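You operate a simulated robot arm through the tools that you are given. There is no shell and no other tool.

You run a simulated robot arm. Do the job below in one go: nothing can be reset, and whatever is moved stays where it is left.

TASK
Route medium cork to the brown bin and fine to the orange one; fill each about a third.
Fine: shut the gates; no other bin gets any, nothing is spilt.

It is judged by the outcome, as a careful person would: the job done as asked, and still so three seconds after it is handed in. It fails if anything else is knocked over, pushed out of place, dropped, spilled or broken.

THE ROBOT
A 7-joint arm with a fingered hand, fixed in place. Base frame: the origin is on the floor under the middle of its stand, x ahead of it, y to its left, z up. Units: mm, degrees, N and s.
With the tool pointing down near the work surface it reaches from about 100 to 860 mm from the base axis. Its first joint turns from -115.0 to 115.0 degrees. Payload 5 kg.
The TCP is the grasp point between the finger pads, 32 mm short of the fingertips. In the tool frame z runs along the fingers and y along their closing line. The gripper opens to 160 mm; its body begins 89 mm behind the TCP. The gripper is a hand of 4 fingers: y runs from the thumb to the fingers, the wrist lies at [0, 0, -267] in the tool frame, and closing takes about 1.5 s.
Orientation is that of the tool frame in the base frame, as [roll, pitch, yaw] about the fixed x, y, z axes, in that order (R = Rz(yaw) Ry(pitch) Rx(roll)). With the fingers straight down and closing along the base's y, the tool's x points along the base's -x, its y along +y and its z along -z.

THE INTERFACE
- The arm moves only by the tool arm_command. Its argument "motion" is a list of rows, each a list of 2 entries, a list of its own where there are three numbers: the shift along the tool's x, y, z in mm, then the turn, a rotation vector about the tool's x, y, z in degrees. In form: [[[dx, dy, dz], [ax, ay, az]], ...]. A call has 1 to 20 rows; each row shifts and turns the commanded pose from where the row before left it, along the tool's axes as they then stand. "jaw" is the gripper command, from -1 (fully open) to 1 (shut), values between in proportion, set as the call begins (left out, the last holds). A row lasts 0.2 s, in which the tool goes at most 50 mm and 8.6 degrees; a call with a longer step from one row to the next is refused whole, and so is a gripper value outside its range. Where a pose cannot be reached the arm comes as near as it can. A force on the tool above 40 N (or 10 N above the force at the start of the call, whichever is more), or a blocked arm, ends the call early, and 0.2 s more pass. The fingers move at their own pace (about 45 mm/s each) and stop on an object; they squeeze with about 24 N. The grip force told is the motor's: it shows also when the fingers shut on nothing. Time passes only in rows, and 0.2 s behind the last, so rows that do not move let the fingers close. The reply holds the time, the measured pose of the TCP, the force on the tool along the base axes, the opening and the grip force, in the units named above and with some noise, with the torque about the TCP (base axes, N m) and any sound that the robot's microphone picked up.
- Cameras (640 x 400 px; columns grow to the right, rows downward): "scene" is fixed at [399.4, -499.6, 1101.1]; the picture's right is [0.69, -0.72, 0.00], its down [0.10, 0.10, -0.99] and it looks along [0.71, 0.69, 0.14] (base axes); focal length 214 px, centre (320, 200). "wrist" rides on the gripper at [80, -4, -114] in the tool frame; the picture's right is [0.05, 1.00, 0.00], its down [-0.82, 0.04, -0.58] and it looks along [-0.58, 0.03, 0.82] (tool axes); focal length 265 px, centre (320, 200). There is no depth. A picture from a camera that has moved, and an enlarged one, comes with that camera's place and axes in the base frame and with its lens.
- camera(camera): a new picture of that camera. It takes no simulated time.
- raise_lower(by): slides the trunk up (or, below 0, down) by that many mm; the arm rides with it, the base frame stays. It gives what a move gives, with no picture.
- preshape(shape): the hand has 4 fingers and takes this shape, open, in about a second: jaw (thumb against the fingers, like two jaws); tri (thumb and two fingers); tip (a fingertip pinch); poke (one finger out to press); point (the index stretched); flat (the hand flat); cup (the hand cupped); fist (a fist). The gripper value then closes the fingers along that shape, each until it touches; the sizes above hold for jaw. It gives what a move gives, with no picture.
- inspect(camera, box): a new picture of the part [left, top, right, bottom] of that camera's present view, enlarged. It takes no simulated time.
- hand_in(): hands the job in; it is judged then, once.

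Places have to be worked out from the pictures, the camera data and where the tool is seen. Open the gripper and draw the arm clear of the work before you hand the job in, unless the task says otherwise.

The tools are called as name(argument=value, ...) on one line, values as JSON. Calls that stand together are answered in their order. arm_command: Moves the arm, as the interface text tells. Its arguments: {"type":"object","properties":{"motion":{"type":"array","items":{"type":"array"}},"jaw":{"type":"number"}},"required":["motion"]} The other tools are called the same way: raise_lower (by) moves the trunk up or down; preshape (shape) gives the hand a shape; camera (camera) takes a picture; inspect (camera, box) takes an enlarged picture of a part of a camera's view; hand_in () hands the job in.

At the start:

```text
clock: 0.0
eef_pos: [632.5, 81.4, 1486.9]
tool_rot: [180.0, 0.0, 180.0]
ft_force: [-0.2, 0.4, 0.4]
wrist_torque: [0.01, 0.01, -0.01]
grip_width: 159.7
gripper_force: 0.0
shape: jaw
trunk travel left (down, up): [-415.0, 575.0]
```

scene: 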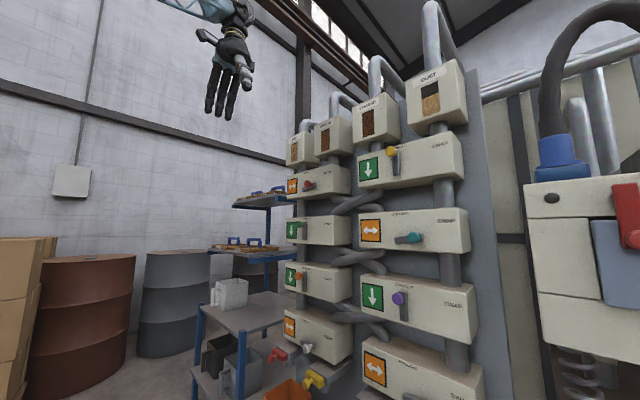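
wrist: 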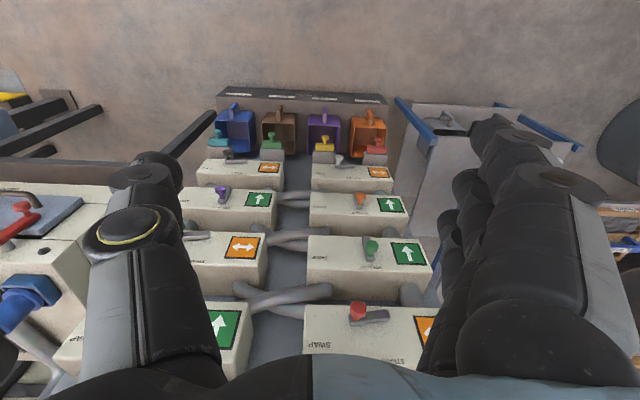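

I start by looking closely at the valve wall: hoppers, switch boxes, their levers, the gates and the bins.

inspect(camera="scene", box=[270, 60, 490, 200])

inspect(camera="scene", box=[270, 180, 490, 320])

inspect(camera="scene", box=[180, 270, 490, 400])

inspect(camera="wrist", box=[190, 80, 430, 230])

inspect(camera="wrist", box=[160, 200, 480, 400])

```text
2.86 times, centred on (380, 130) of scene
camera zoom: at [399.4, -499.6, 1101.1], right [0.69, -0.72, 0.0], down [0.1, 0.1, -0.99], along [0.71, 0.69, 0.14], focal length 613 px, centre (149, 400)
```

zoom: 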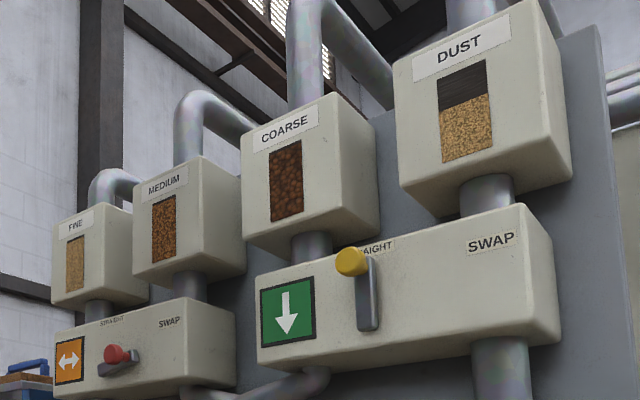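

```text
2.86 times, centred on (380, 250) of scene
camera zoom: at [399.4, -499.6, 1101.1], right [0.69, -0.72, 0.0], down [0.1, 0.1, -0.99], along [0.71, 0.69, 0.14], focal length 613 px, centre (149, 57)
```

zoom: 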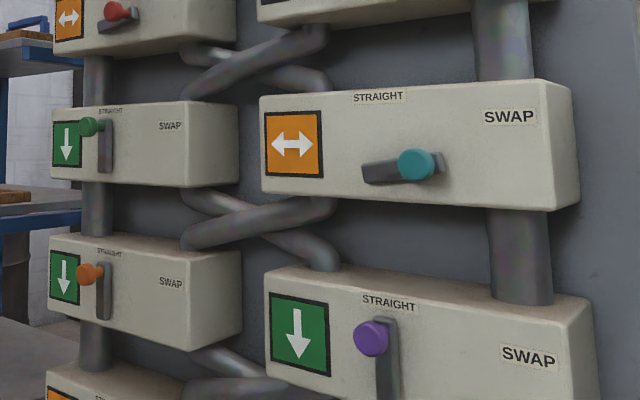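

```text
2.06 times, centred on (335, 335) of scene
camera zoom: at [399.4, -499.6, 1101.1], right [0.69, -0.72, 0.0], down [0.1, 0.1, -0.99], along [0.71, 0.69, 0.14], focal length 443 px, centre (289, -79)
```

zoom: 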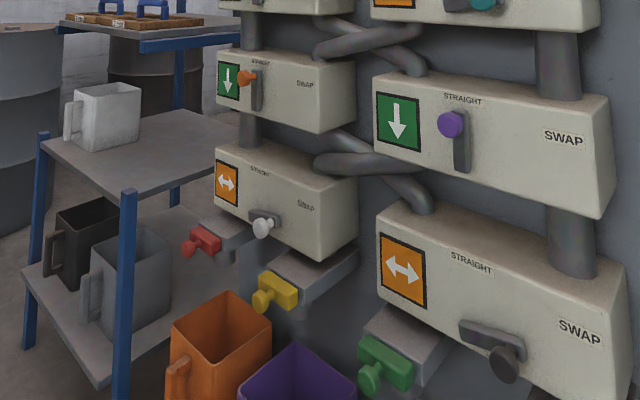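

```text
2.67 times, centred on (310, 155) of wrist
camera zoom: at [553.8, 75.9, 1599.3], right [-0.05, 1.0, 0.0], down [0.82, 0.04, 0.58], along [0.58, 0.03, -0.82], focal length 708 px, centre (347, 320)
```

zoom: 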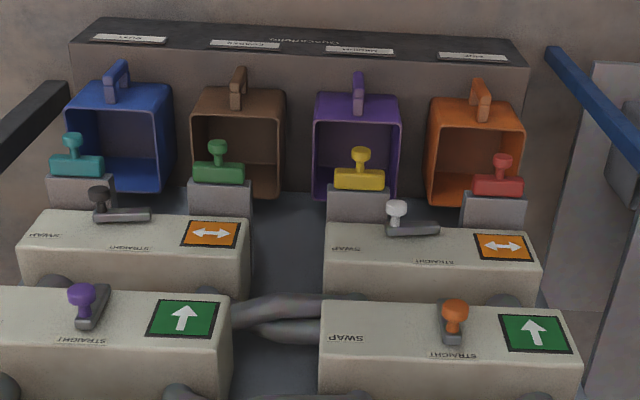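

```text
2.00 times, centred on (320, 300) of wrist
camera zoom: at [553.8, 75.9, 1599.3], right [-0.05, 1.0, 0.0], down [0.82, 0.04, 0.58], along [0.58, 0.03, -0.82], focal length 531 px, centre (320, 0)
```

zoom: 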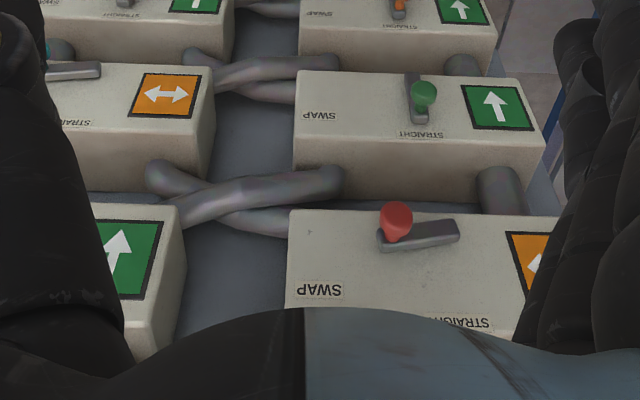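

The wrist view shows four gates (teal, green, yellow, red) above four bins (blue, brown, purple, orange). I zoom in on the pipes, gates, bins and labels to be sure of the routing.

inspect(camera="wrist", box=[205, 85, 305, 150])

inspect(camera="wrist", box=[300, 85, 400, 150])

inspect(camera="wrist", box=[190, 130, 290, 195])

inspect(camera="wrist", box=[300, 130, 400, 195])

inspect(camera="scene", box=[255, 325, 375, 400])

inspect(camera="scene", box=[320, 180, 400, 230])

inspect(camera="scene", box=[320, 230, 400, 280])

inspect(camera="scene", box=[320, 290, 400, 340])

```text
6.15 times, centred on (255, 118) of wrist
camera zoom: at [553.8, 75.9, 1599.3], right [-0.05, 1.0, 0.0], down [0.82, 0.04, 0.58], along [0.58, 0.03, -0.82], focal length 1633 px, centre (720, 708)
```

zoom: 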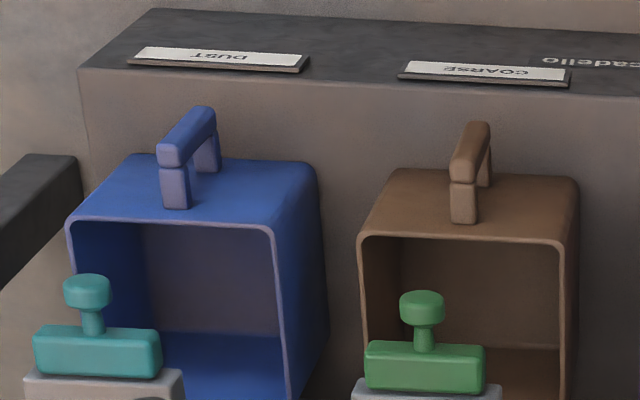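

```text
6.15 times, centred on (350, 118) of wrist
camera zoom: at [553.8, 75.9, 1599.3], right [-0.05, 1.0, 0.0], down [0.82, 0.04, 0.58], along [0.58, 0.03, -0.82], focal length 1633 px, centre (135, 708)
```

zoom: 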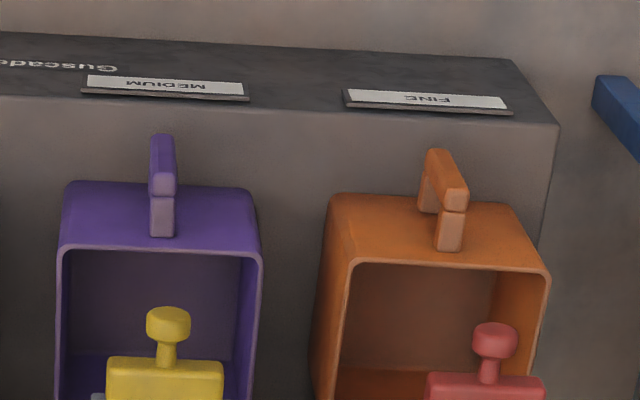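

```text
6.15 times, centred on (240, 162) of wrist
camera zoom: at [553.8, 75.9, 1599.3], right [-0.05, 1.0, 0.0], down [0.82, 0.04, 0.58], along [0.58, 0.03, -0.82], focal length 1633 px, centre (812, 431)
```

zoom: 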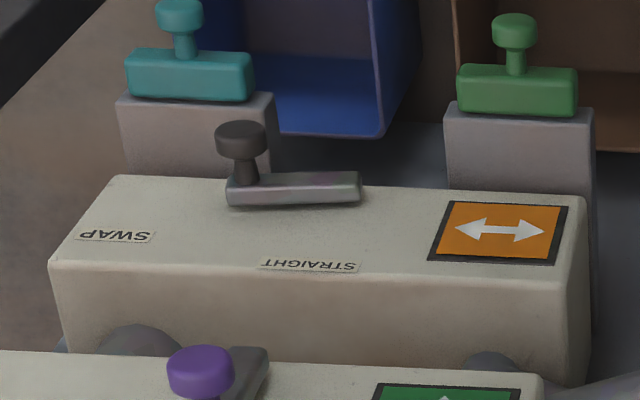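

```text
6.15 times, centred on (350, 162) of wrist
camera zoom: at [553.8, 75.9, 1599.3], right [-0.05, 1.0, 0.0], down [0.82, 0.04, 0.58], along [0.58, 0.03, -0.82], focal length 1633 px, centre (135, 431)
```

zoom: 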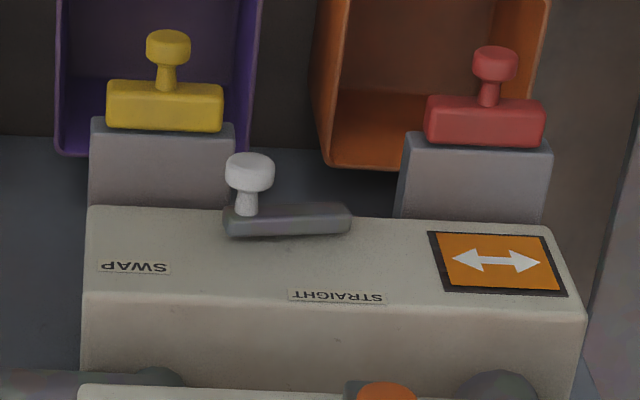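

```text
5.33 times, centred on (315, 362) of scene
camera zoom: at [399.4, -499.6, 1101.1], right [0.69, -0.72, 0.0], down [0.1, 0.1, -0.99], along [0.71, 0.69, 0.14], focal length 1144 px, centre (347, -667)
```

zoom: 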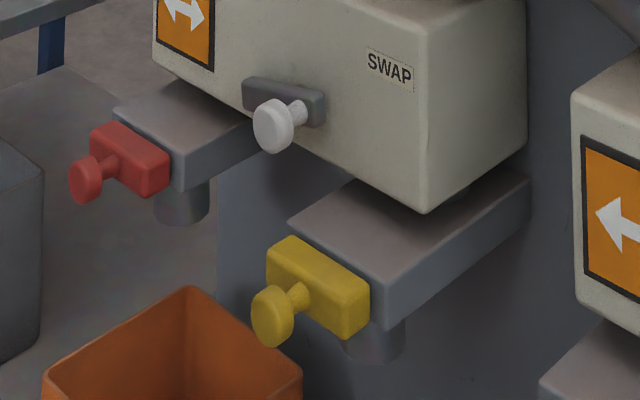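

```text
8.00 times, centred on (360, 205) of scene
camera zoom: at [399.4, -499.6, 1101.1], right [0.69, -0.72, 0.0], down [0.1, 0.1, -0.99], along [0.71, 0.69, 0.14], focal length 1716 px, centre (0, 160)
```

zoom: 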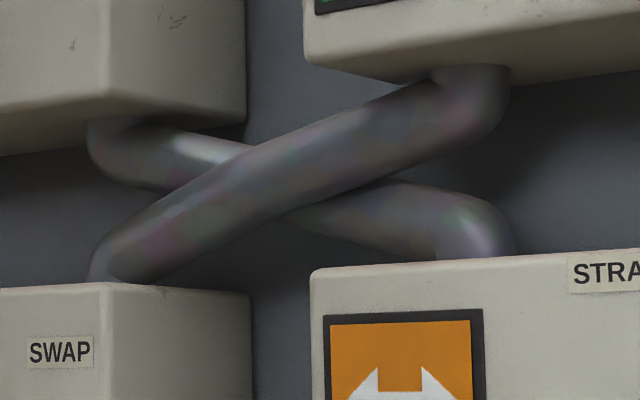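

```text
8.00 times, centred on (360, 255) of scene
camera zoom: at [399.4, -499.6, 1101.1], right [0.69, -0.72, 0.0], down [0.1, 0.1, -0.99], along [0.71, 0.69, 0.14], focal length 1716 px, centre (0, -240)
```

zoom: 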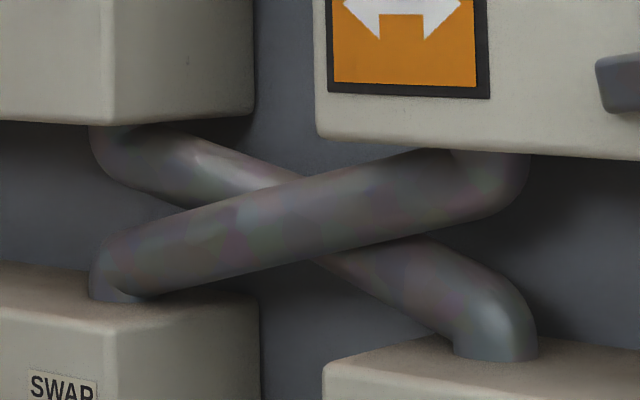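

```text
8.00 times, centred on (360, 315) of scene
camera zoom: at [399.4, -499.6, 1101.1], right [0.69, -0.72, 0.0], down [0.1, 0.1, -0.99], along [0.71, 0.69, 0.14], focal length 1716 px, centre (0, -720)
```

zoom: 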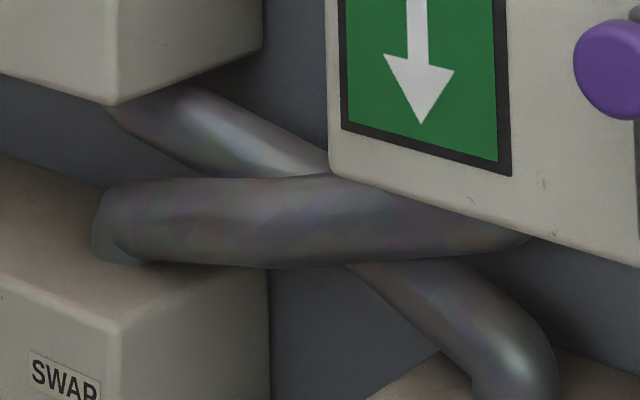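

The pipes of columns 2 and 3 cross between every row. So with red (top left) and white (bottom left) turned to STRAIGHT, fine runs straight down column 1 to the orange bin, and medium goes 2→3→(teal swap) 4→4→(black swap) 3, the brown bin. I triangulate the red knob at about (1022,172,1300) and the gate knobs at x≈965, z≈575. First I tilt the hand so that it points forward.

arm_command(motion=[[[0, 0, 0], [0, -8.5, 0]], [[0, 0, 0], [0, -8.5, 0]], [[0, 0, 0], [0, -8.5, 0]], [[0, 0, 0], [0, -8.5, 0]], [[0, 0, 0], [0, -8.5, 0]], [[0, 0, 0], [0, -8.5, 0]], [[0, 0, 0], [0, -8.5, 0]], [[0, 0, 0], [0, -8.5, 0]], [[0, 0, 0], [0, -8.5, 0]], [[0, 0, 0], [0, -8.5, 0]], [[0, 0, 0], [0, -5, 0]]])

```text
clock: 2.6
eef_pos: [689.1, 69.8, 1421.8]
tool_rot: [158.3, 76.8, 154.8]
ft_force: [0.8, -0.6, -0.7]
wrist_torque: [0.01, -0.04, 0.03]
grip_width: 159.8
gripper_force: 0.0
shape: jaw
out of reach, approached as far as the arm can: row 8, 9, 10
trunk travel left (down, up): [-415.0, 575.0]
stopped in row 11: the arm was blocked; the commanded pose is now the measured one
```

The tilt stopped near 78° (a joint limit or the arm's reach). I look at where the arm stands.

camera(camera="scene")

camera(camera="wrist")

```text
taken
```

scene: 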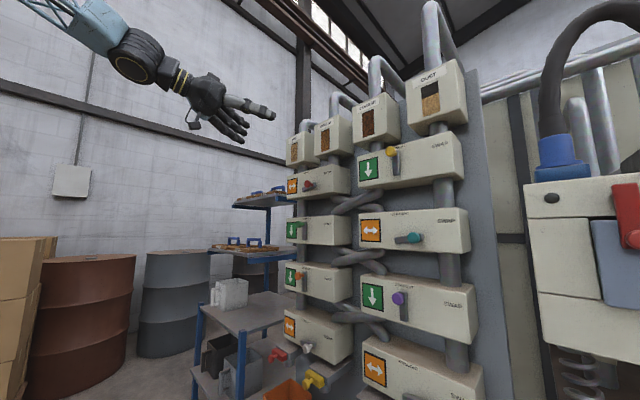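

```text
taken
camera wrist: at [562.4, 79.2, 1366.5], right [0.06, 1.0, 0.03], down [-0.39, -0.01, 0.92], along [0.92, -0.06, 0.39], focal length 265 px, centre (320, 200)
```

wrist: 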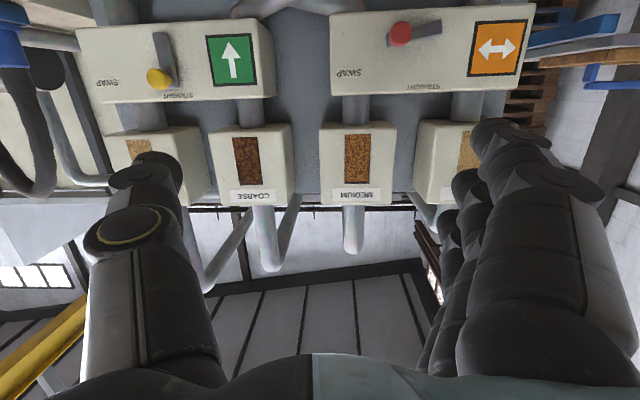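

The hand points forward, with the forearm coming in high. I lower the trunk so the levers come to a comfortable height.

raise_lower(by=-250)

```text
clock: 5.2
eef_pos: [701.5, 73.0, 1148.3]
tool_rot: [163.4, 75.2, 159.9]
ft_force: [-0.3, 0.5, -0.3]
wrist_torque: [0.02, -0.03, 0.0]
grip_width: 160.2
gripper_force: 0.0
shape: jaw
trunk travel left (down, up): [-165.0, 825.0]
```

TCP is now at z 1148. I move up by ~150 mm and finish the tilt to level.

arm_command(motion=[[[-36, 2.7, -9.2], [0, 0, 0]], [[-36, 2.7, -9.2], [0, 0, 0]], [[-36, 2.7, -9.2], [0, 0, 0]], [[-36, 2.7, -9.2], [0, 0, 0]], [[0, 0, 0], [0, -7, 0]], [[0, 0, 0], [0, -7, 0]]])

```text
clock: 6.8
eef_pos: [724.2, 102.7, 1260.7]
tool_rot: [136.2, 81.7, 135.9]
ft_force: [-1.2, 0.9, 0.8]
wrist_torque: [-0.01, -0.01, -0.05]
grip_width: 160.3
gripper_force: 0.1
shape: jaw
trunk travel left (down, up): [-165.0, 825.0]
stopped in row 6: the arm was blocked; the commanded pose is now the measured one
```

Blocked again at a similar pitch, likely a wrist joint limit in this roll. I try rolling the hand about its own axis.

arm_command(motion=[[[0, 0, 0], [0, 0, 8.5]], [[0, 0, 0], [0, 0, 8.5]], [[0, 0, 0], [0, 0, 8.5]], [[0, 0, 0], [0, 0, 8.5]], [[0, 0, 0], [0, 0, 8.5]], [[0, 0, 0], [0, 0, 8.5]], [[0, 0, 0], [0, 0, 8.5]], [[0, 0, 0], [0, 0, 8.5]], [[0, 0, 0], [0, 0, 8.5]], [[0, 0, 0], [0, 0, 8.5]]])

camera(camera="scene")

camera(camera="wrist")

```text
clock: 9.0
eef_pos: [722.6, 100.2, 1260.5]
tool_rot: [96.0, -1.1, 89.6]
ft_force: [-0.1, -0.8, 1.0]
wrist_torque: [0.01, 0.03, 0.03]
grip_width: 160.1
gripper_force: 0.0
shape: jaw
trunk travel left (down, up): [-165.0, 825.0]
```

```text
taken
```

scene: 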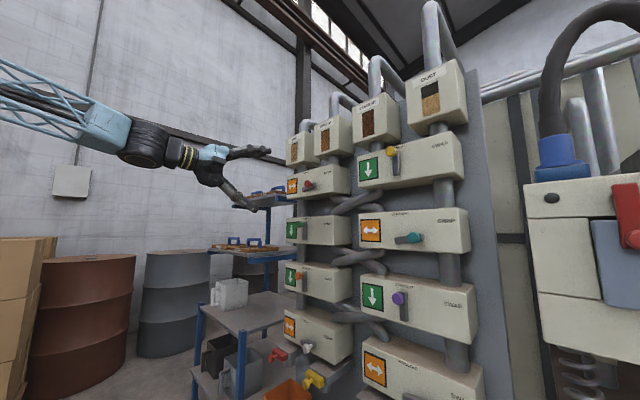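

```text
taken
camera wrist: at [611.5, 181.0, 1269.9], right [0.1, 0.03, 0.99], down [-0.58, -0.81, 0.09], along [0.81, -0.58, -0.07], focal length 265 px, centre (320, 200)
```

wrist: 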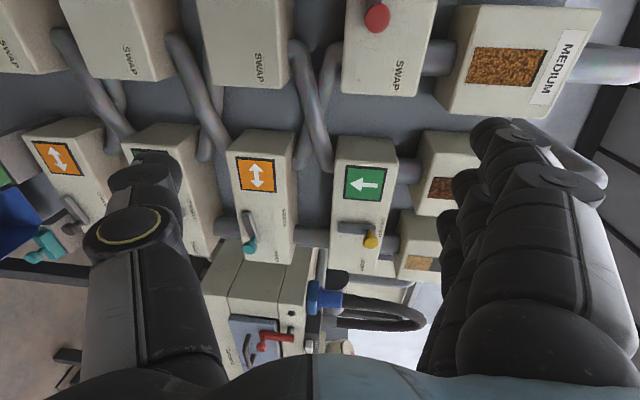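

Roll works. The camera is now on the +y side. I continue the roll another ~90° so the camera sits on top, and level out the remaining 6°.

arm_command(motion=[[[0, 0, 0], [0, 0, 8.5]], [[0, 0, 0], [0, 0, 8.5]], [[0, 0, 0], [0, 0, 8.5]], [[0, 0, 0], [0, 0, 8.5]], [[0, 0, 0], [0, 0, 8.5]], [[0, 0, 0], [0, 0, 8.5]], [[0, 0, 0], [0, 0, 8.5]], [[0, 0, 0], [0, 0, 8.5]], [[0, 0, 0], [0, 0, 8.5]], [[0, 0, 0], [0, 0, 8.5]], [[0, 0, 0], [0, 0, 5]], [[0, 0, 0], [0, -6, 0]]])

camera(camera="wrist")

```text
clock: 11.8
eef_pos: [716.0, -65.7, 1284.6]
tool_rot: [156.2, -78.3, 9.2]
ft_force: [-1.3, -0.6, -0.7]
wrist_torque: [0.0, -0.02, 0.05]
grip_width: 159.9
gripper_force: 0.0
shape: jaw
out of reach, approached as far as the arm can: row 9, 10, 11
trunk travel left (down, up): [-165.0, 825.0]
stopped in row 12: the arm was blocked; the commanded pose is now the measured one
```

```text
taken
camera wrist: at [625.5, -30.7, 1383.6], right [-0.23, -0.96, 0.13], down [-0.72, 0.08, -0.69], along [0.65, -0.25, -0.71], focal length 265 px, centre (320, 200)
```

wrist: 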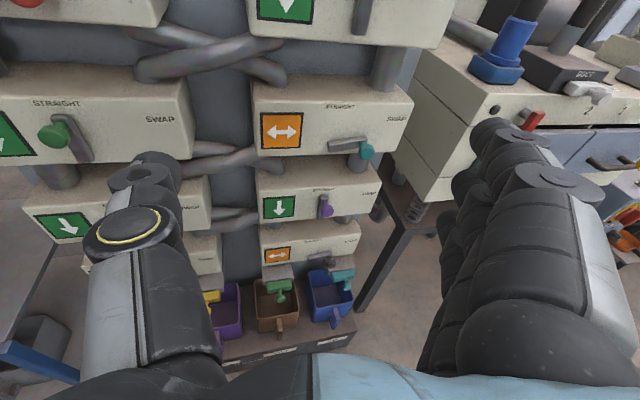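

The camera-on-top roll is at the edge of the wrist range; the side-camera pose is comfortable. I turn to the exact pose tool z=+x, x=+y, y=+z, and shift to face the red lever.

arm_command(motion=[[[0, 0, 0], [0.233, 1.826, -7.8]], [[0, 0, 0], [0.233, 1.826, -7.8]], [[0, 0, 0], [0.233, 1.826, -7.8]], [[0, 0, 0], [0.233, 1.826, -7.8]], [[0, 0, 0], [0.233, 1.826, -7.8]], [[0, 0, 0], [0.233, 1.826, -7.8]], [[0, 0, 0], [0.233, 1.826, -7.8]], [[0, 0, 0], [0.233, 1.826, -7.8]], [[0, 0, 0], [0.233, 1.826, -7.8]], [[0, 0, 0], [0.233, 1.826, -7.8]], [[0, 0, 0], [0.233, 1.826, -7.8]], [[47, 3, 0], [0, 0, 0]], [[47, 3, 0], [0, 0, 0]], [[47, 3, 0], [0, 0, 0]], [[47, 3, 0], [0, 0, 0]], [[47, 3, 0], [0, 0, 0]], [[0, 0, 0], [0, 0, 0]]])

camera(camera="wrist")

camera(camera="scene")

```text
clock: 15.4
eef_pos: [715.6, 170.8, 1301.0]
tool_rot: [90.0, 0.0, 90.1]
ft_force: [0.7, -0.1, -0.6]
wrist_torque: [-0.01, 0.0, -0.06]
grip_width: 159.8
gripper_force: 0.1
shape: jaw
trunk travel left (down, up): [-165.0, 825.0]
```

```text
taken
camera wrist: at [602.3, 249.1, 1297.0], right [0.0, 0.05, 1.0], down [-0.57, -0.82, 0.04], along [0.82, -0.57, 0.03], focal length 265 px, centre (320, 200)
```

wrist: 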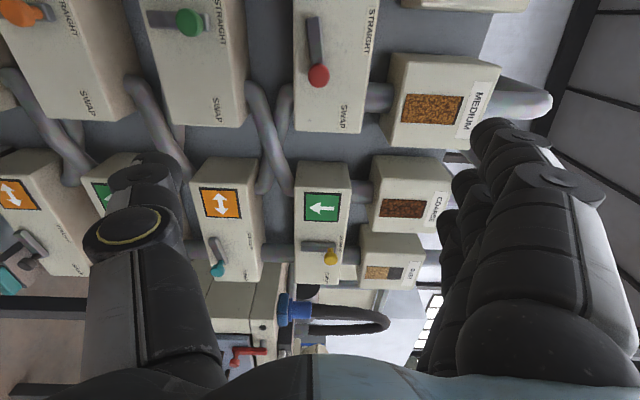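

```text
taken
```

scene: 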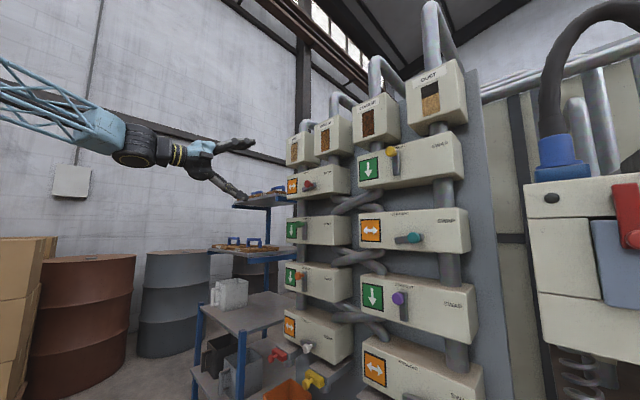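

Pose is exact: facing the red lever at (716,171,1301). I zoom in to refine the knob and pivot positions.

inspect(camera="wrist", box=[270, 0, 390, 120])

inspect(camera="scene", box=[280, 160, 360, 210])

```text
3.33 times, centred on (330, 60) of wrist
camera zoom: at [602.3, 249.1, 1297.0], right [0.0, 0.05, 1.0], down [-0.57, -0.82, 0.04], along [0.82, -0.57, 0.03], focal length 885 px, centre (287, 667)
```

zoom: 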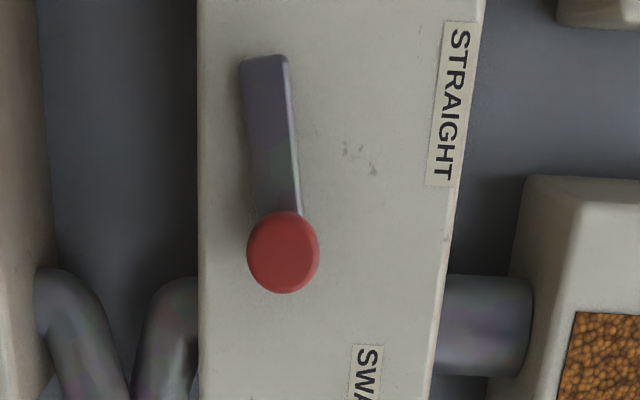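

```text
8.00 times, centred on (320, 185) of scene
camera zoom: at [399.4, -499.6, 1101.1], right [0.69, -0.72, 0.0], down [0.1, 0.1, -0.99], along [0.71, 0.69, 0.14], focal length 1716 px, centre (320, 320)
```

zoom: 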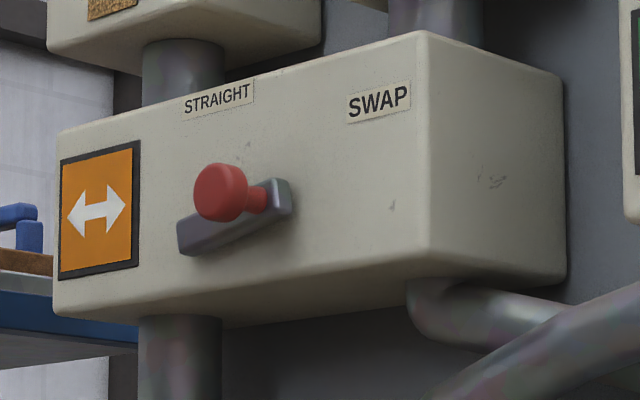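

The knob head is about 31 mm wide at (1016, 178, 1300), its pivot near y≈224, z≈1290. I narrow the opening to ~64 mm and advance to just short of the knob.

arm_command(motion=[[[1.5, 0, 40], [0, 0, 0]], [[1.5, 0, 40], [0, 0, 0]], [[1.5, 0, 40], [0, 0, 0]], [[1.5, 0, 40], [0, 0, 0]], [[1, 0, 40], [0, 0, 0]], [[0, 0, 30], [0, 0, 0]], [[0, 0, 0], [0, 0, 0]]], jaw=0.2)

camera(camera="wrist")

inspect(camera="scene", box=[240, 130, 360, 205])

```text
clock: 17.0
eef_pos: [944.6, 179.3, 1301.3]
tool_rot: [90.0, 0.0, 90.2]
ft_force: [0.1, 0.3, -0.9]
wrist_torque: [0.01, -0.03, -0.02]
grip_width: 64.4
gripper_force: 0.1
shape: jaw
trunk travel left (down, up): [-165.0, 825.0]
```

```text
taken
camera wrist: at [832.4, 258.3, 1295.9], right [0.0, 0.05, 1.0], down [-0.57, -0.82, 0.04], along [0.82, -0.57, 0.03], focal length 265 px, centre (320, 200)
```

wrist: 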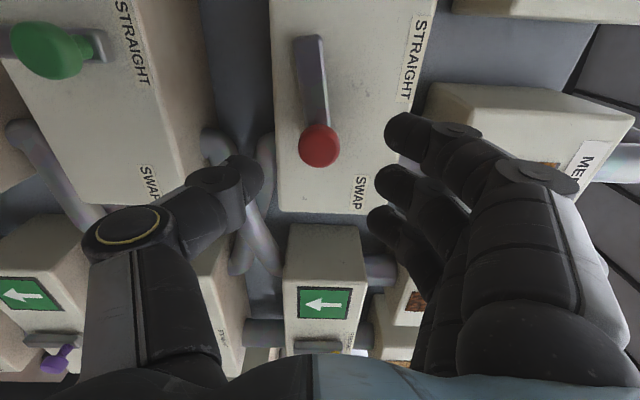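

```text
5.33 times, centred on (300, 168) of scene
camera zoom: at [399.4, -499.6, 1101.1], right [0.69, -0.72, 0.0], down [0.1, 0.1, -0.99], along [0.71, 0.69, 0.14], focal length 1144 px, centre (427, 373)
```

zoom: 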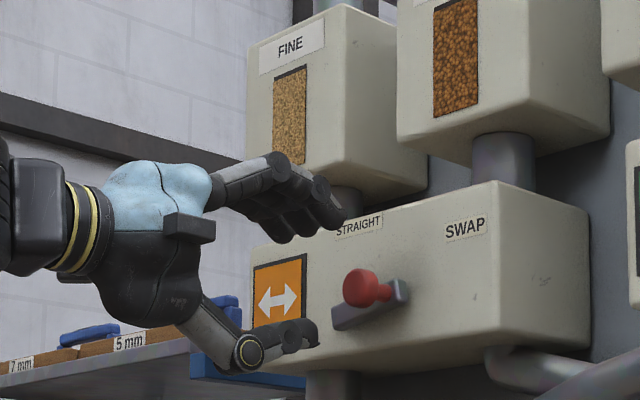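

The knob sits centred between thumb and fingers (y≈179, z≈1299). I advance 60 mm and close on the knob.

arm_command(motion=[[[0, -1, 30], [0, 0, 0]], [[0, -1, 30], [0, 0, 0]], [[0, 0, 0], [0, 0, 0]]])

arm_command(motion=[[[0, 0, 0], [0, 0, 0]], [[0, 0, 0], [0, 0, 0]], [[0, 0, 0], [0, 0, 0]], [[0, 0, 0], [0, 0, 0]], [[0, 0, 0], [0, 0, 0]], [[0, 0, 0], [0, 0, 0]]], jaw=1)

camera(camera="wrist")

inspect(camera="scene", box=[260, 150, 360, 212])

```text
clock: 17.8
eef_pos: [1003.8, 178.3, 1297.5]
tool_rot: [90.0, 0.0, 90.2]
ft_force: [0.8, 0.2, -0.2]
wrist_torque: [0.0, -0.05, 0.04]
grip_width: 64.9
gripper_force: 0.1
shape: jaw
trunk travel left (down, up): [-165.0, 825.0]
```

```text
clock: 19.2
eef_pos: [1005.9, 178.4, 1295.4]
tool_rot: [90.1, 0.0, 90.1]
ft_force: [0.1, -0.2, -4.7]
wrist_torque: [-0.11, -0.08, -0.01]
grip_width: 9.4
gripper_force: 24.2
shape: jaw
trunk travel left (down, up): [-165.0, 825.0]
```

```text
taken
camera wrist: at [892.0, 258.4, 1291.4], right [0.0, 0.05, 1.0], down [-0.57, -0.82, 0.04], along [0.82, -0.57, 0.03], focal length 265 px, centre (320, 200)
```

wrist: 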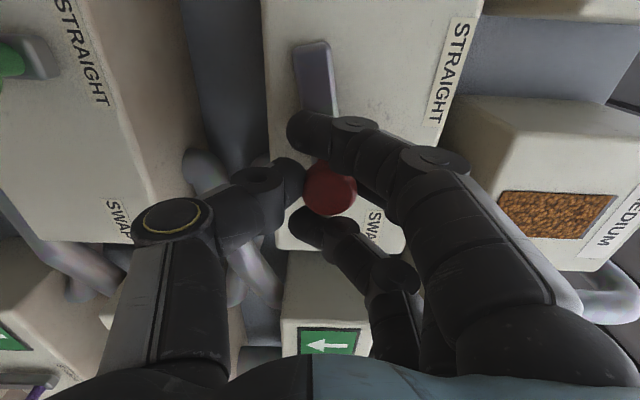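

```text
6.40 times, centred on (310, 181) of scene
camera zoom: at [399.4, -499.6, 1101.1], right [0.69, -0.72, 0.0], down [0.1, 0.1, -0.99], along [0.71, 0.69, 0.14], focal length 1373 px, centre (384, 322)
```

zoom: 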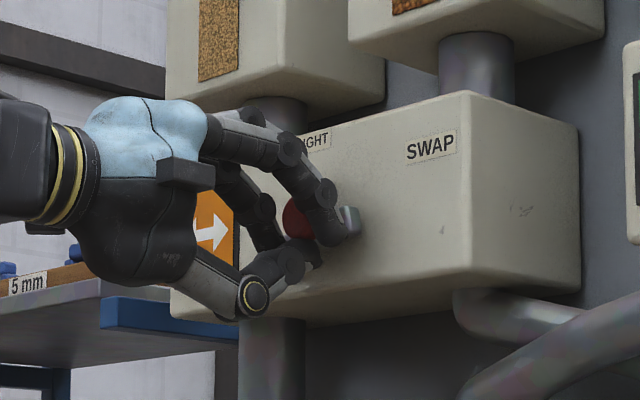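

The fingers cage the red knob (width 9, grip 24 N). I swing it along the arc about the pivot, the first part first, watching the forces.

arm_command(motion=[[[1.7, 5, 0], [0, 0, 0]], [[1.7, 5, 0], [0, 0, 0]], [[2.7, 4.5, 0], [0, 0, 0]], [[2.7, 4.5, 0], [0, 0, 0]], [[3.7, 3.8, 0], [0, 0, 0]], [[3.7, 3.8, 0], [0, 0, 0]]])

camera(camera="wrist")

```text
clock: 20.6
eef_pos: [1005.1, 194.9, 1324.6]
tool_rot: [89.9, 0.0, 90.2]
ft_force: [2.3, -0.5, -5.8]
wrist_torque: [-0.13, 0.04, 0.01]
grip_width: 9.0
gripper_force: 23.9
shape: jaw
trunk travel left (down, up): [-165.0, 825.0]
```

```text
taken
camera wrist: at [892.9, 275.3, 1319.8], right [0.0, 0.05, 1.0], down [-0.57, -0.82, 0.04], along [0.82, -0.57, 0.03], focal length 265 px, centre (320, 200)
```

wrist: 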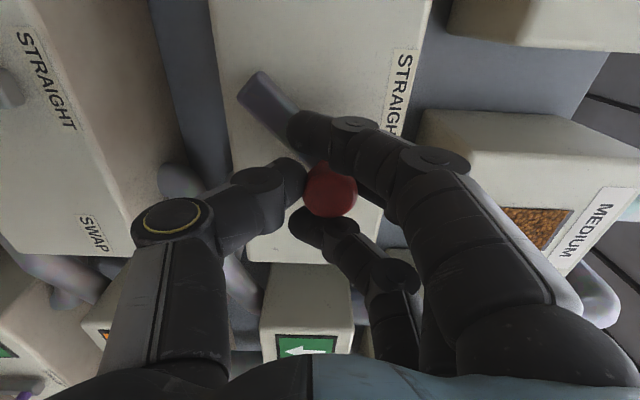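

The lever follows easily (lever now about 50° up). I carry on along the rest of the arc to upright.

arm_command(motion=[[[4.4, 3, 0], [0, 0, 0]], [[4.4, 2.9, 0], [0, 0, 0]], [[5, 1.8, 0], [0, 0, 0]], [[5, 1.7, 0], [0, 0, 0]], [[5.2, 0.7, 0], [0, 0, 0]], [[5.2, 0.5, 0], [0, 0, 0]], [[0, 0, 0], [0, 0, 0]]])

camera(camera="wrist")

inspect(camera="scene", box=[260, 150, 360, 212])

```text
clock: 22.2
eef_pos: [1003.9, 222.3, 1336.9]
tool_rot: [89.8, 0.0, 90.1]
ft_force: [4.4, -8.2, 7.8]
wrist_torque: [-0.35, -0.16, -0.06]
grip_width: 7.8
gripper_force: 24.0
shape: jaw
trunk travel left (down, up): [-165.0, 825.0]
```

```text
taken
camera wrist: at [891.1, 302.9, 1331.5], right [0.0, 0.05, 1.0], down [-0.58, -0.82, 0.04], along [0.82, -0.57, 0.03], focal length 265 px, centre (320, 200)
```

wrist: 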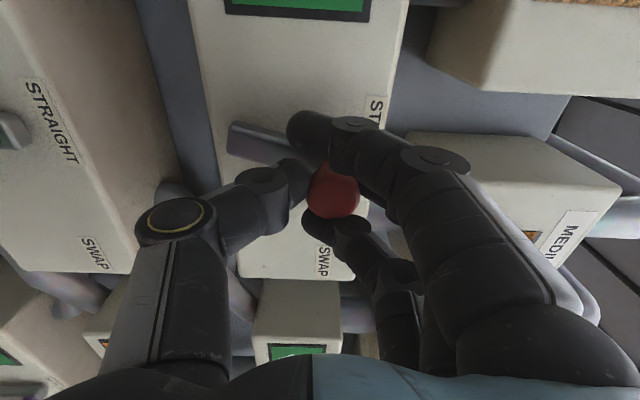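

```text
6.40 times, centred on (310, 181) of scene
camera zoom: at [399.4, -499.6, 1101.1], right [0.69, -0.72, 0.0], down [0.1, 0.1, -0.99], along [0.71, 0.69, 0.14], focal length 1373 px, centre (384, 322)
```

zoom: 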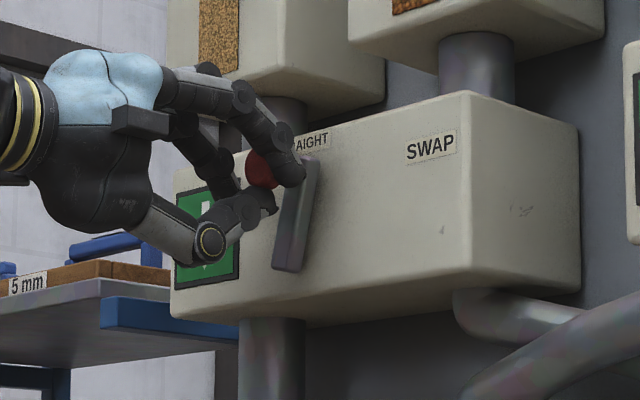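

The plate has gone green with the down arrow. I compare the lever angle with the neighbouring straight lever to see if it is fully over.

inspect(camera="scene", box=[270, 165, 370, 300])

```text
2.96 times, centred on (320, 232) of scene
camera zoom: at [399.4, -499.6, 1101.1], right [0.69, -0.72, 0.0], down [0.1, 0.1, -0.99], along [0.71, 0.69, 0.14], focal length 636 px, centre (320, 104)
```

zoom: 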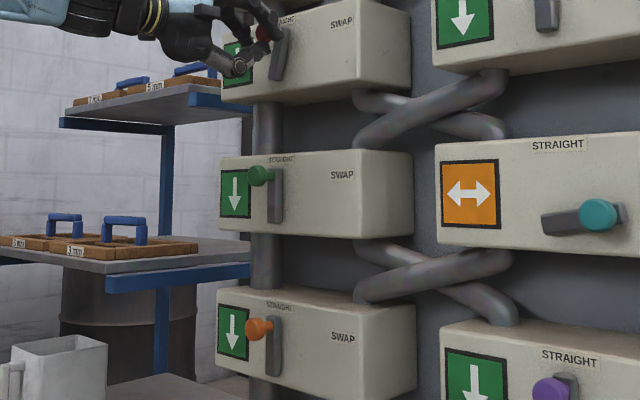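

The neighbouring straight levers stand fully upright; mine still leans ~10°, so the pivot is nearer y≈231. I push on another 9 mm.

arm_command(motion=[[[3, 1.5, 0], [0, 0, 0]], [[3, 1, 0], [0, 0, 0]], [[3, 0.5, 0], [0, 0, 0]], [[2, 0, 0], [0, 0, 0]], [[0, 0, 0], [0, 0, 0]]])

inspect(camera="scene", box=[260, 150, 360, 212])

camera(camera="wrist")

```text
clock: 23.4
eef_pos: [1003.1, 234.2, 1337.9]
tool_rot: [90.0, 0.0, 90.4]
ft_force: [-3.7, -9.8, 0.2]
wrist_torque: [-0.51, -0.04, -0.23]
grip_width: 8.2
gripper_force: 24.0
shape: jaw
trunk travel left (down, up): [-165.0, 825.0]
```

```text
6.40 times, centred on (310, 181) of scene
camera zoom: at [399.4, -499.6, 1101.1], right [0.69, -0.72, 0.0], down [0.1, 0.1, -0.99], along [0.71, 0.69, 0.14], focal length 1373 px, centre (384, 322)
```

zoom: 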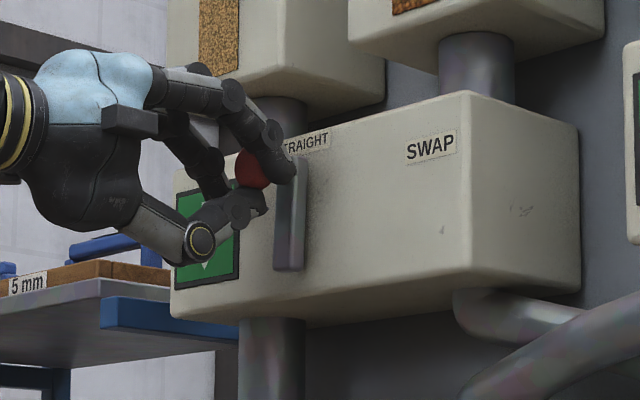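

```text
taken
camera wrist: at [891.0, 313.7, 1334.1], right [0.0, 0.05, 1.0], down [-0.57, -0.82, 0.04], along [0.82, -0.57, 0.03], focal length 265 px, centre (320, 200)
```

wrist: 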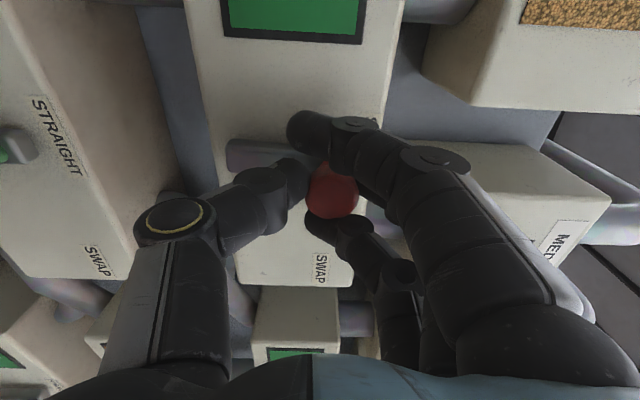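

The lever now stands fully upright at STRAIGHT. I release the knob and back straight out.

arm_command(motion=[[[0, 0, 0], [0, 0, 0]], [[0, 0, 0], [0, 0, 0]], [[0, 0, 0], [0, 0, 0]], [[0, 0, 0], [0, 0, 0]], [[0, 0, 0], [0, 0, 0]]], jaw=0.1)

arm_command(motion=[[[0, 0, -20], [0, 0, 0]], [[0, 0, -40], [0, 0, 0]], [[0, 0, -45], [0, 0, 0]], [[0, 0, -45], [0, 0, 0]], [[0, 0, -45], [0, 0, 0]], [[0, 0, -45], [0, 0, 0]], [[0, 0, 0], [0, 0, 0]]])

inspect(camera="scene", box=[240, 130, 360, 205])

```text
clock: 24.6
eef_pos: [1005.0, 235.5, 1338.1]
tool_rot: [90.0, 0.0, 90.2]
ft_force: [0.4, -0.3, 0.2]
wrist_torque: [-0.03, 0.0, -0.02]
grip_width: 71.2
gripper_force: 0.1
shape: jaw
trunk travel left (down, up): [-165.0, 825.0]
```

```text
clock: 26.2
eef_pos: [761.4, 235.2, 1340.6]
tool_rot: [90.0, 0.0, 90.2]
ft_force: [0.3, -0.6, 0.4]
wrist_torque: [0.0, 0.04, 0.09]
grip_width: 71.4
gripper_force: 0.1
shape: jaw
trunk travel left (down, up): [-165.0, 825.0]
```

```text
5.33 times, centred on (300, 168) of scene
camera zoom: at [399.4, -499.6, 1101.1], right [0.69, -0.72, 0.0], down [0.1, 0.1, -0.99], along [0.71, 0.69, 0.14], focal length 1144 px, centre (427, 373)
```

zoom: 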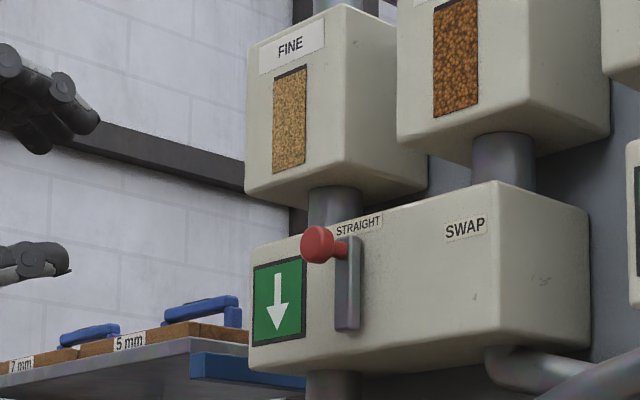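

Red is cleanly on STRAIGHT. Now I lower the trunk all the way for the bottom row.

raise_lower(by=-165)

```text
clock: 28.1
eef_pos: [764.2, 235.6, 1175.7]
tool_rot: [90.0, 0.0, 90.2]
ft_force: [-0.2, 0.6, -0.3]
wrist_torque: [0.06, 0.01, -0.04]
grip_width: 71.3
gripper_force: 0.0
shape: jaw
trunk travel left (down, up): [0.0, 990.0]
```

I move the hand down in front of the wall toward the white lever, staying at x≈764 well clear of the knobs.

arm_command(motion=[[[-3, -46, 0], [0, 0, 0]], [[-3, -46, 0], [0, 0, 0]], [[-3, -46, 0], [0, 0, 0]], [[-3, -46, 0], [0, 0, 0]], [[-3, -46, 0], [0, 0, 0]], [[-3, -46, 0], [0, 0, 0]], [[-3, -46, 0], [0, 0, 0]], [[-3, -46, 0], [0, 0, 0]], [[-3, -46, 0], [0, 0, 0]], [[-3, -46, 0], [0, 0, 0]], [[0, 0, 0], [0, 0, 0]]])

camera(camera="scene")

camera(camera="wrist")

```text
clock: 30.4
eef_pos: [764.7, 205.3, 713.5]
tool_rot: [90.1, 0.0, 90.3]
ft_force: [-0.2, 0.2, -0.3]
wrist_torque: [0.03, 0.01, -0.04]
grip_width: 71.7
gripper_force: 0.1
shape: jaw
trunk travel left (down, up): [0.0, 990.0]
```

```text
taken
```

scene: 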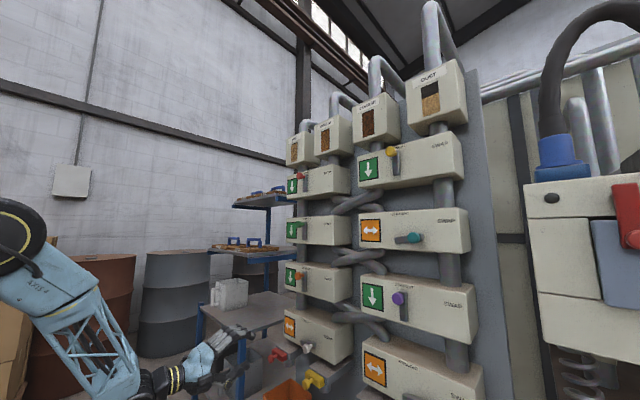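

```text
taken
camera wrist: at [651.3, 285.2, 709.3], right [0.0, 0.05, 1.0], down [-0.57, -0.82, 0.04], along [0.82, -0.57, 0.03], focal length 265 px, centre (320, 200)
```

wrist: 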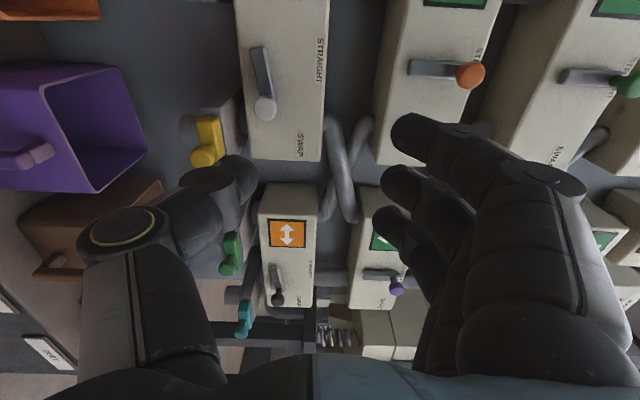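

Everything is in reach here. I zoom in to fix the white knob and the yellow and red gate handles relative to the hand's path.

inspect(camera="wrist", box=[150, 0, 350, 180])

inspect(camera="scene", box=[255, 325, 375, 400])

```text
2.22 times, centred on (250, 90) of wrist
camera zoom: at [651.3, 285.2, 709.3], right [0.0, 0.05, 1.0], down [-0.57, -0.82, 0.04], along [0.82, -0.57, 0.03], focal length 590 px, centre (476, 444)
```

zoom: 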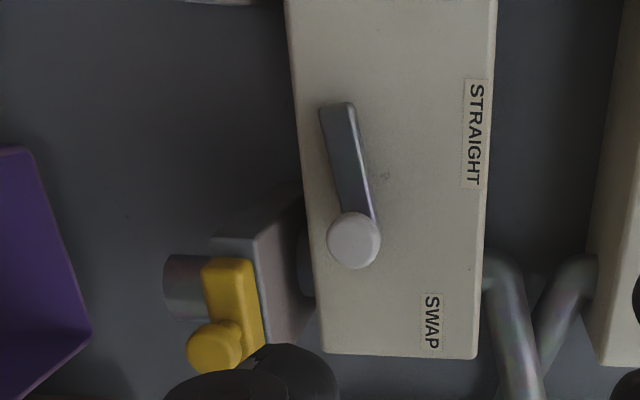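

```text
5.33 times, centred on (315, 362) of scene
camera zoom: at [399.4, -499.6, 1101.1], right [0.69, -0.72, 0.0], down [0.1, 0.1, -0.99], along [0.71, 0.69, 0.14], focal length 1144 px, centre (347, -667)
```

zoom: 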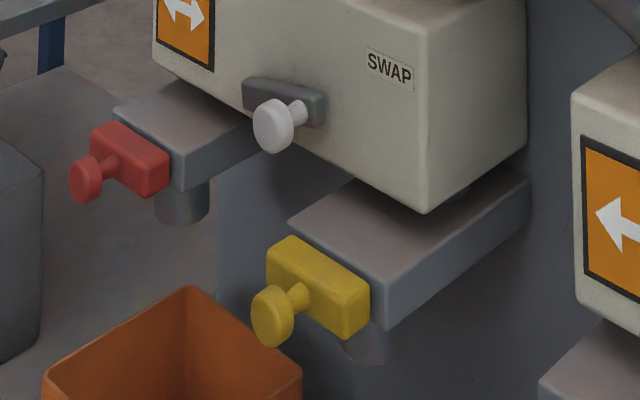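

White knob refined to (1016,178,641); yellow gate knob (968,126,561), its block reaching y≈165, and red gate knob at about (968,341,561). To keep the thumb clear of the yellow gate I roll the hand 45° (thumb toward lower left), align, and advance to x≈946.

arm_command(motion=[[[0, 0, 0], [0, 0, 7.5]], [[0, 0, 0], [0, 0, 7.5]], [[0, 0, 0], [0, 0, 7.5]], [[0, 0, 0], [0, 0, 7.5]], [[0, 0, 0], [0, 0, 7.5]], [[0, 0, 0], [0, 0, 7.5]], [[-35.6, -16.7, 0], [0, 0, 0]], [[-35.6, -16.7, 0], [0, 0, 0]], [[0, 0, 45], [0, 0, 0]], [[0, 0, 45], [0, 0, 0]], [[0, 0, 45], [0, 0, 0]], [[0, 0, 45], [0, 0, 0]], [[0, 0, 0], [0, 0, 0]]], jaw=0.2)

camera(camera="wrist")

inspect(camera="scene", box=[225, 312, 365, 400])

```text
clock: 33.2
eef_pos: [939.1, 199.4, 668.7]
tool_rot: [90.7, -44.9, 89.3]
ft_force: [0.6, -0.1, -1.0]
wrist_torque: [0.02, 0.03, 0.0]
grip_width: 64.5
gripper_force: 0.1
shape: jaw
out of reach, approached as far as the arm can: row 8, 9, 10, 11, 12
trunk travel left (down, up): [0.0, 990.0]
```

```text
taken
camera wrist: at [827.2, 259.1, 723.4], right [0.0, -0.67, 0.74], down [-0.58, -0.61, -0.54], along [0.81, -0.43, -0.39], focal length 265 px, centre (320, 200)
```

wrist: 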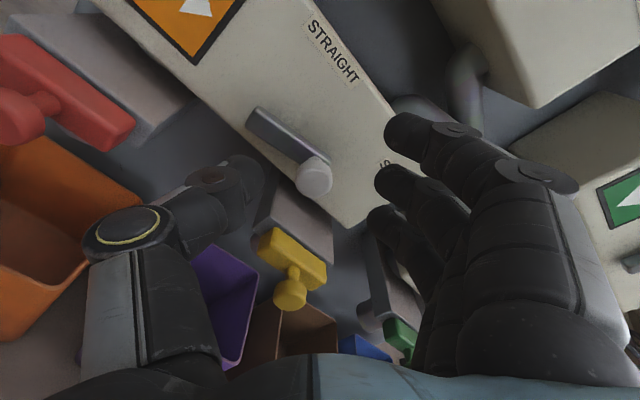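

```text
4.55 times, centred on (295, 356) of scene
camera zoom: at [399.4, -499.6, 1101.1], right [0.69, -0.72, 0.0], down [0.1, 0.1, -0.99], along [0.71, 0.69, 0.14], focal length 975 px, centre (434, -509)
```

zoom: 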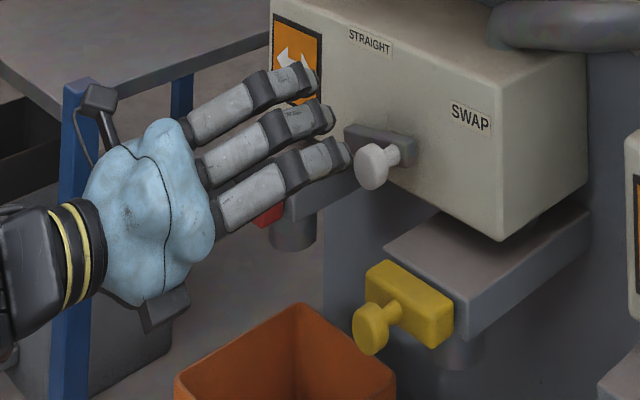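

The low, level, rolled pose hits a wrist limit (it stopped at (939,199,669)). There is an equivalent route with a higher lever: leaving white on SWAP and turning the green second-row lever to SWAP sends fine 1→2→3→3→2→1 (orange), while medium still goes 2→3→4→4→3 (brown). I back off and go up to the green lever.

arm_command(motion=[[[0, 0, -45], [0, 0, 0]], [[0, 0, -45], [0, 0, 0]], [[0, 0, -45], [0, 0, 0]], [[0, 0, -45], [0, 0, 0]], [[0, 0, 0], [0, 0, -7.5]], [[0, 0, 0], [0, 0, -7.5]], [[0, 0, 0], [0, 0, -7.5]], [[0, 0, 0], [0, 0, -7.5]], [[0, 0, 0], [0, 0, -7.5]], [[0, 0, 0], [0, 0, -7.5]], [[0, 0, 0], [0, 0, 0]]])

```text
clock: 35.6
eef_pos: [758.6, 197.2, 668.5]
tool_rot: [89.9, 0.1, 90.2]
ft_force: [0.2, 0.5, -0.6]
wrist_torque: [0.03, 0.01, 0.0]
grip_width: 64.6
gripper_force: 0.1
shape: jaw
trunk travel left (down, up): [0.0, 990.0]
```

Now I go up to the green lever's height (z≈1120) at x≈760.

arm_command(motion=[[[3.3, 45, 0], [0, 0, 0]], [[3.3, 45, 0], [0, 0, 0]], [[3.3, 45, 0], [0, 0, 0]], [[3.3, 45, 0], [0, 0, 0]], [[3.3, 45, 0], [0, 0, 0]], [[3.3, 45, 0], [0, 0, 0]], [[3.3, 45, 0], [0, 0, 0]], [[3.3, 45, 0], [0, 0, 0]], [[3.3, 45, 0], [0, 0, 0]], [[3.3, 45, 0], [0, 0, 0]], [[0, 0, 0], [0, 0, 0]]])

camera(camera="wrist")

inspect(camera="scene", box=[270, 200, 360, 256])

```text
clock: 38.0
eef_pos: [756.3, 229.5, 1118.8]
tool_rot: [90.0, 0.0, 90.2]
ft_force: [0.2, -0.1, 0.0]
wrist_torque: [0.01, 0.03, 0.0]
grip_width: 64.5
gripper_force: 0.1
shape: jaw
trunk travel left (down, up): [0.0, 990.0]
```

```text
taken
camera wrist: at [643.2, 308.4, 1113.7], right [0.0, 0.05, 1.0], down [-0.57, -0.82, 0.04], along [0.82, -0.57, 0.03], focal length 265 px, centre (320, 200)
```

wrist: 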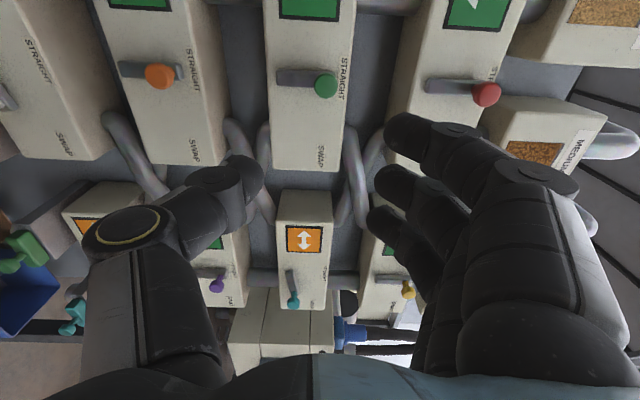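

```text
7.11 times, centred on (315, 228) of scene
camera zoom: at [399.4, -499.6, 1101.1], right [0.69, -0.72, 0.0], down [0.1, 0.1, -0.99], along [0.71, 0.69, 0.14], focal length 1525 px, centre (356, 1)
```

zoom: 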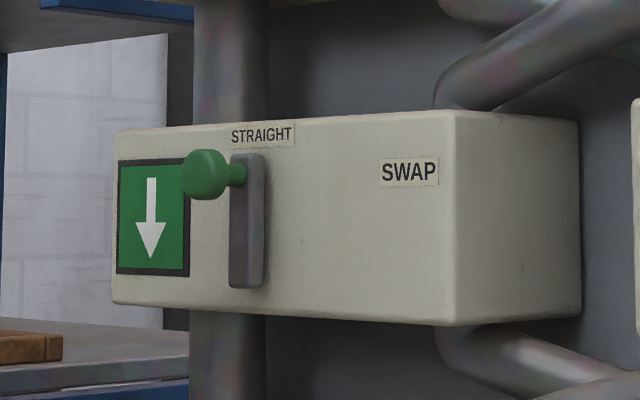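

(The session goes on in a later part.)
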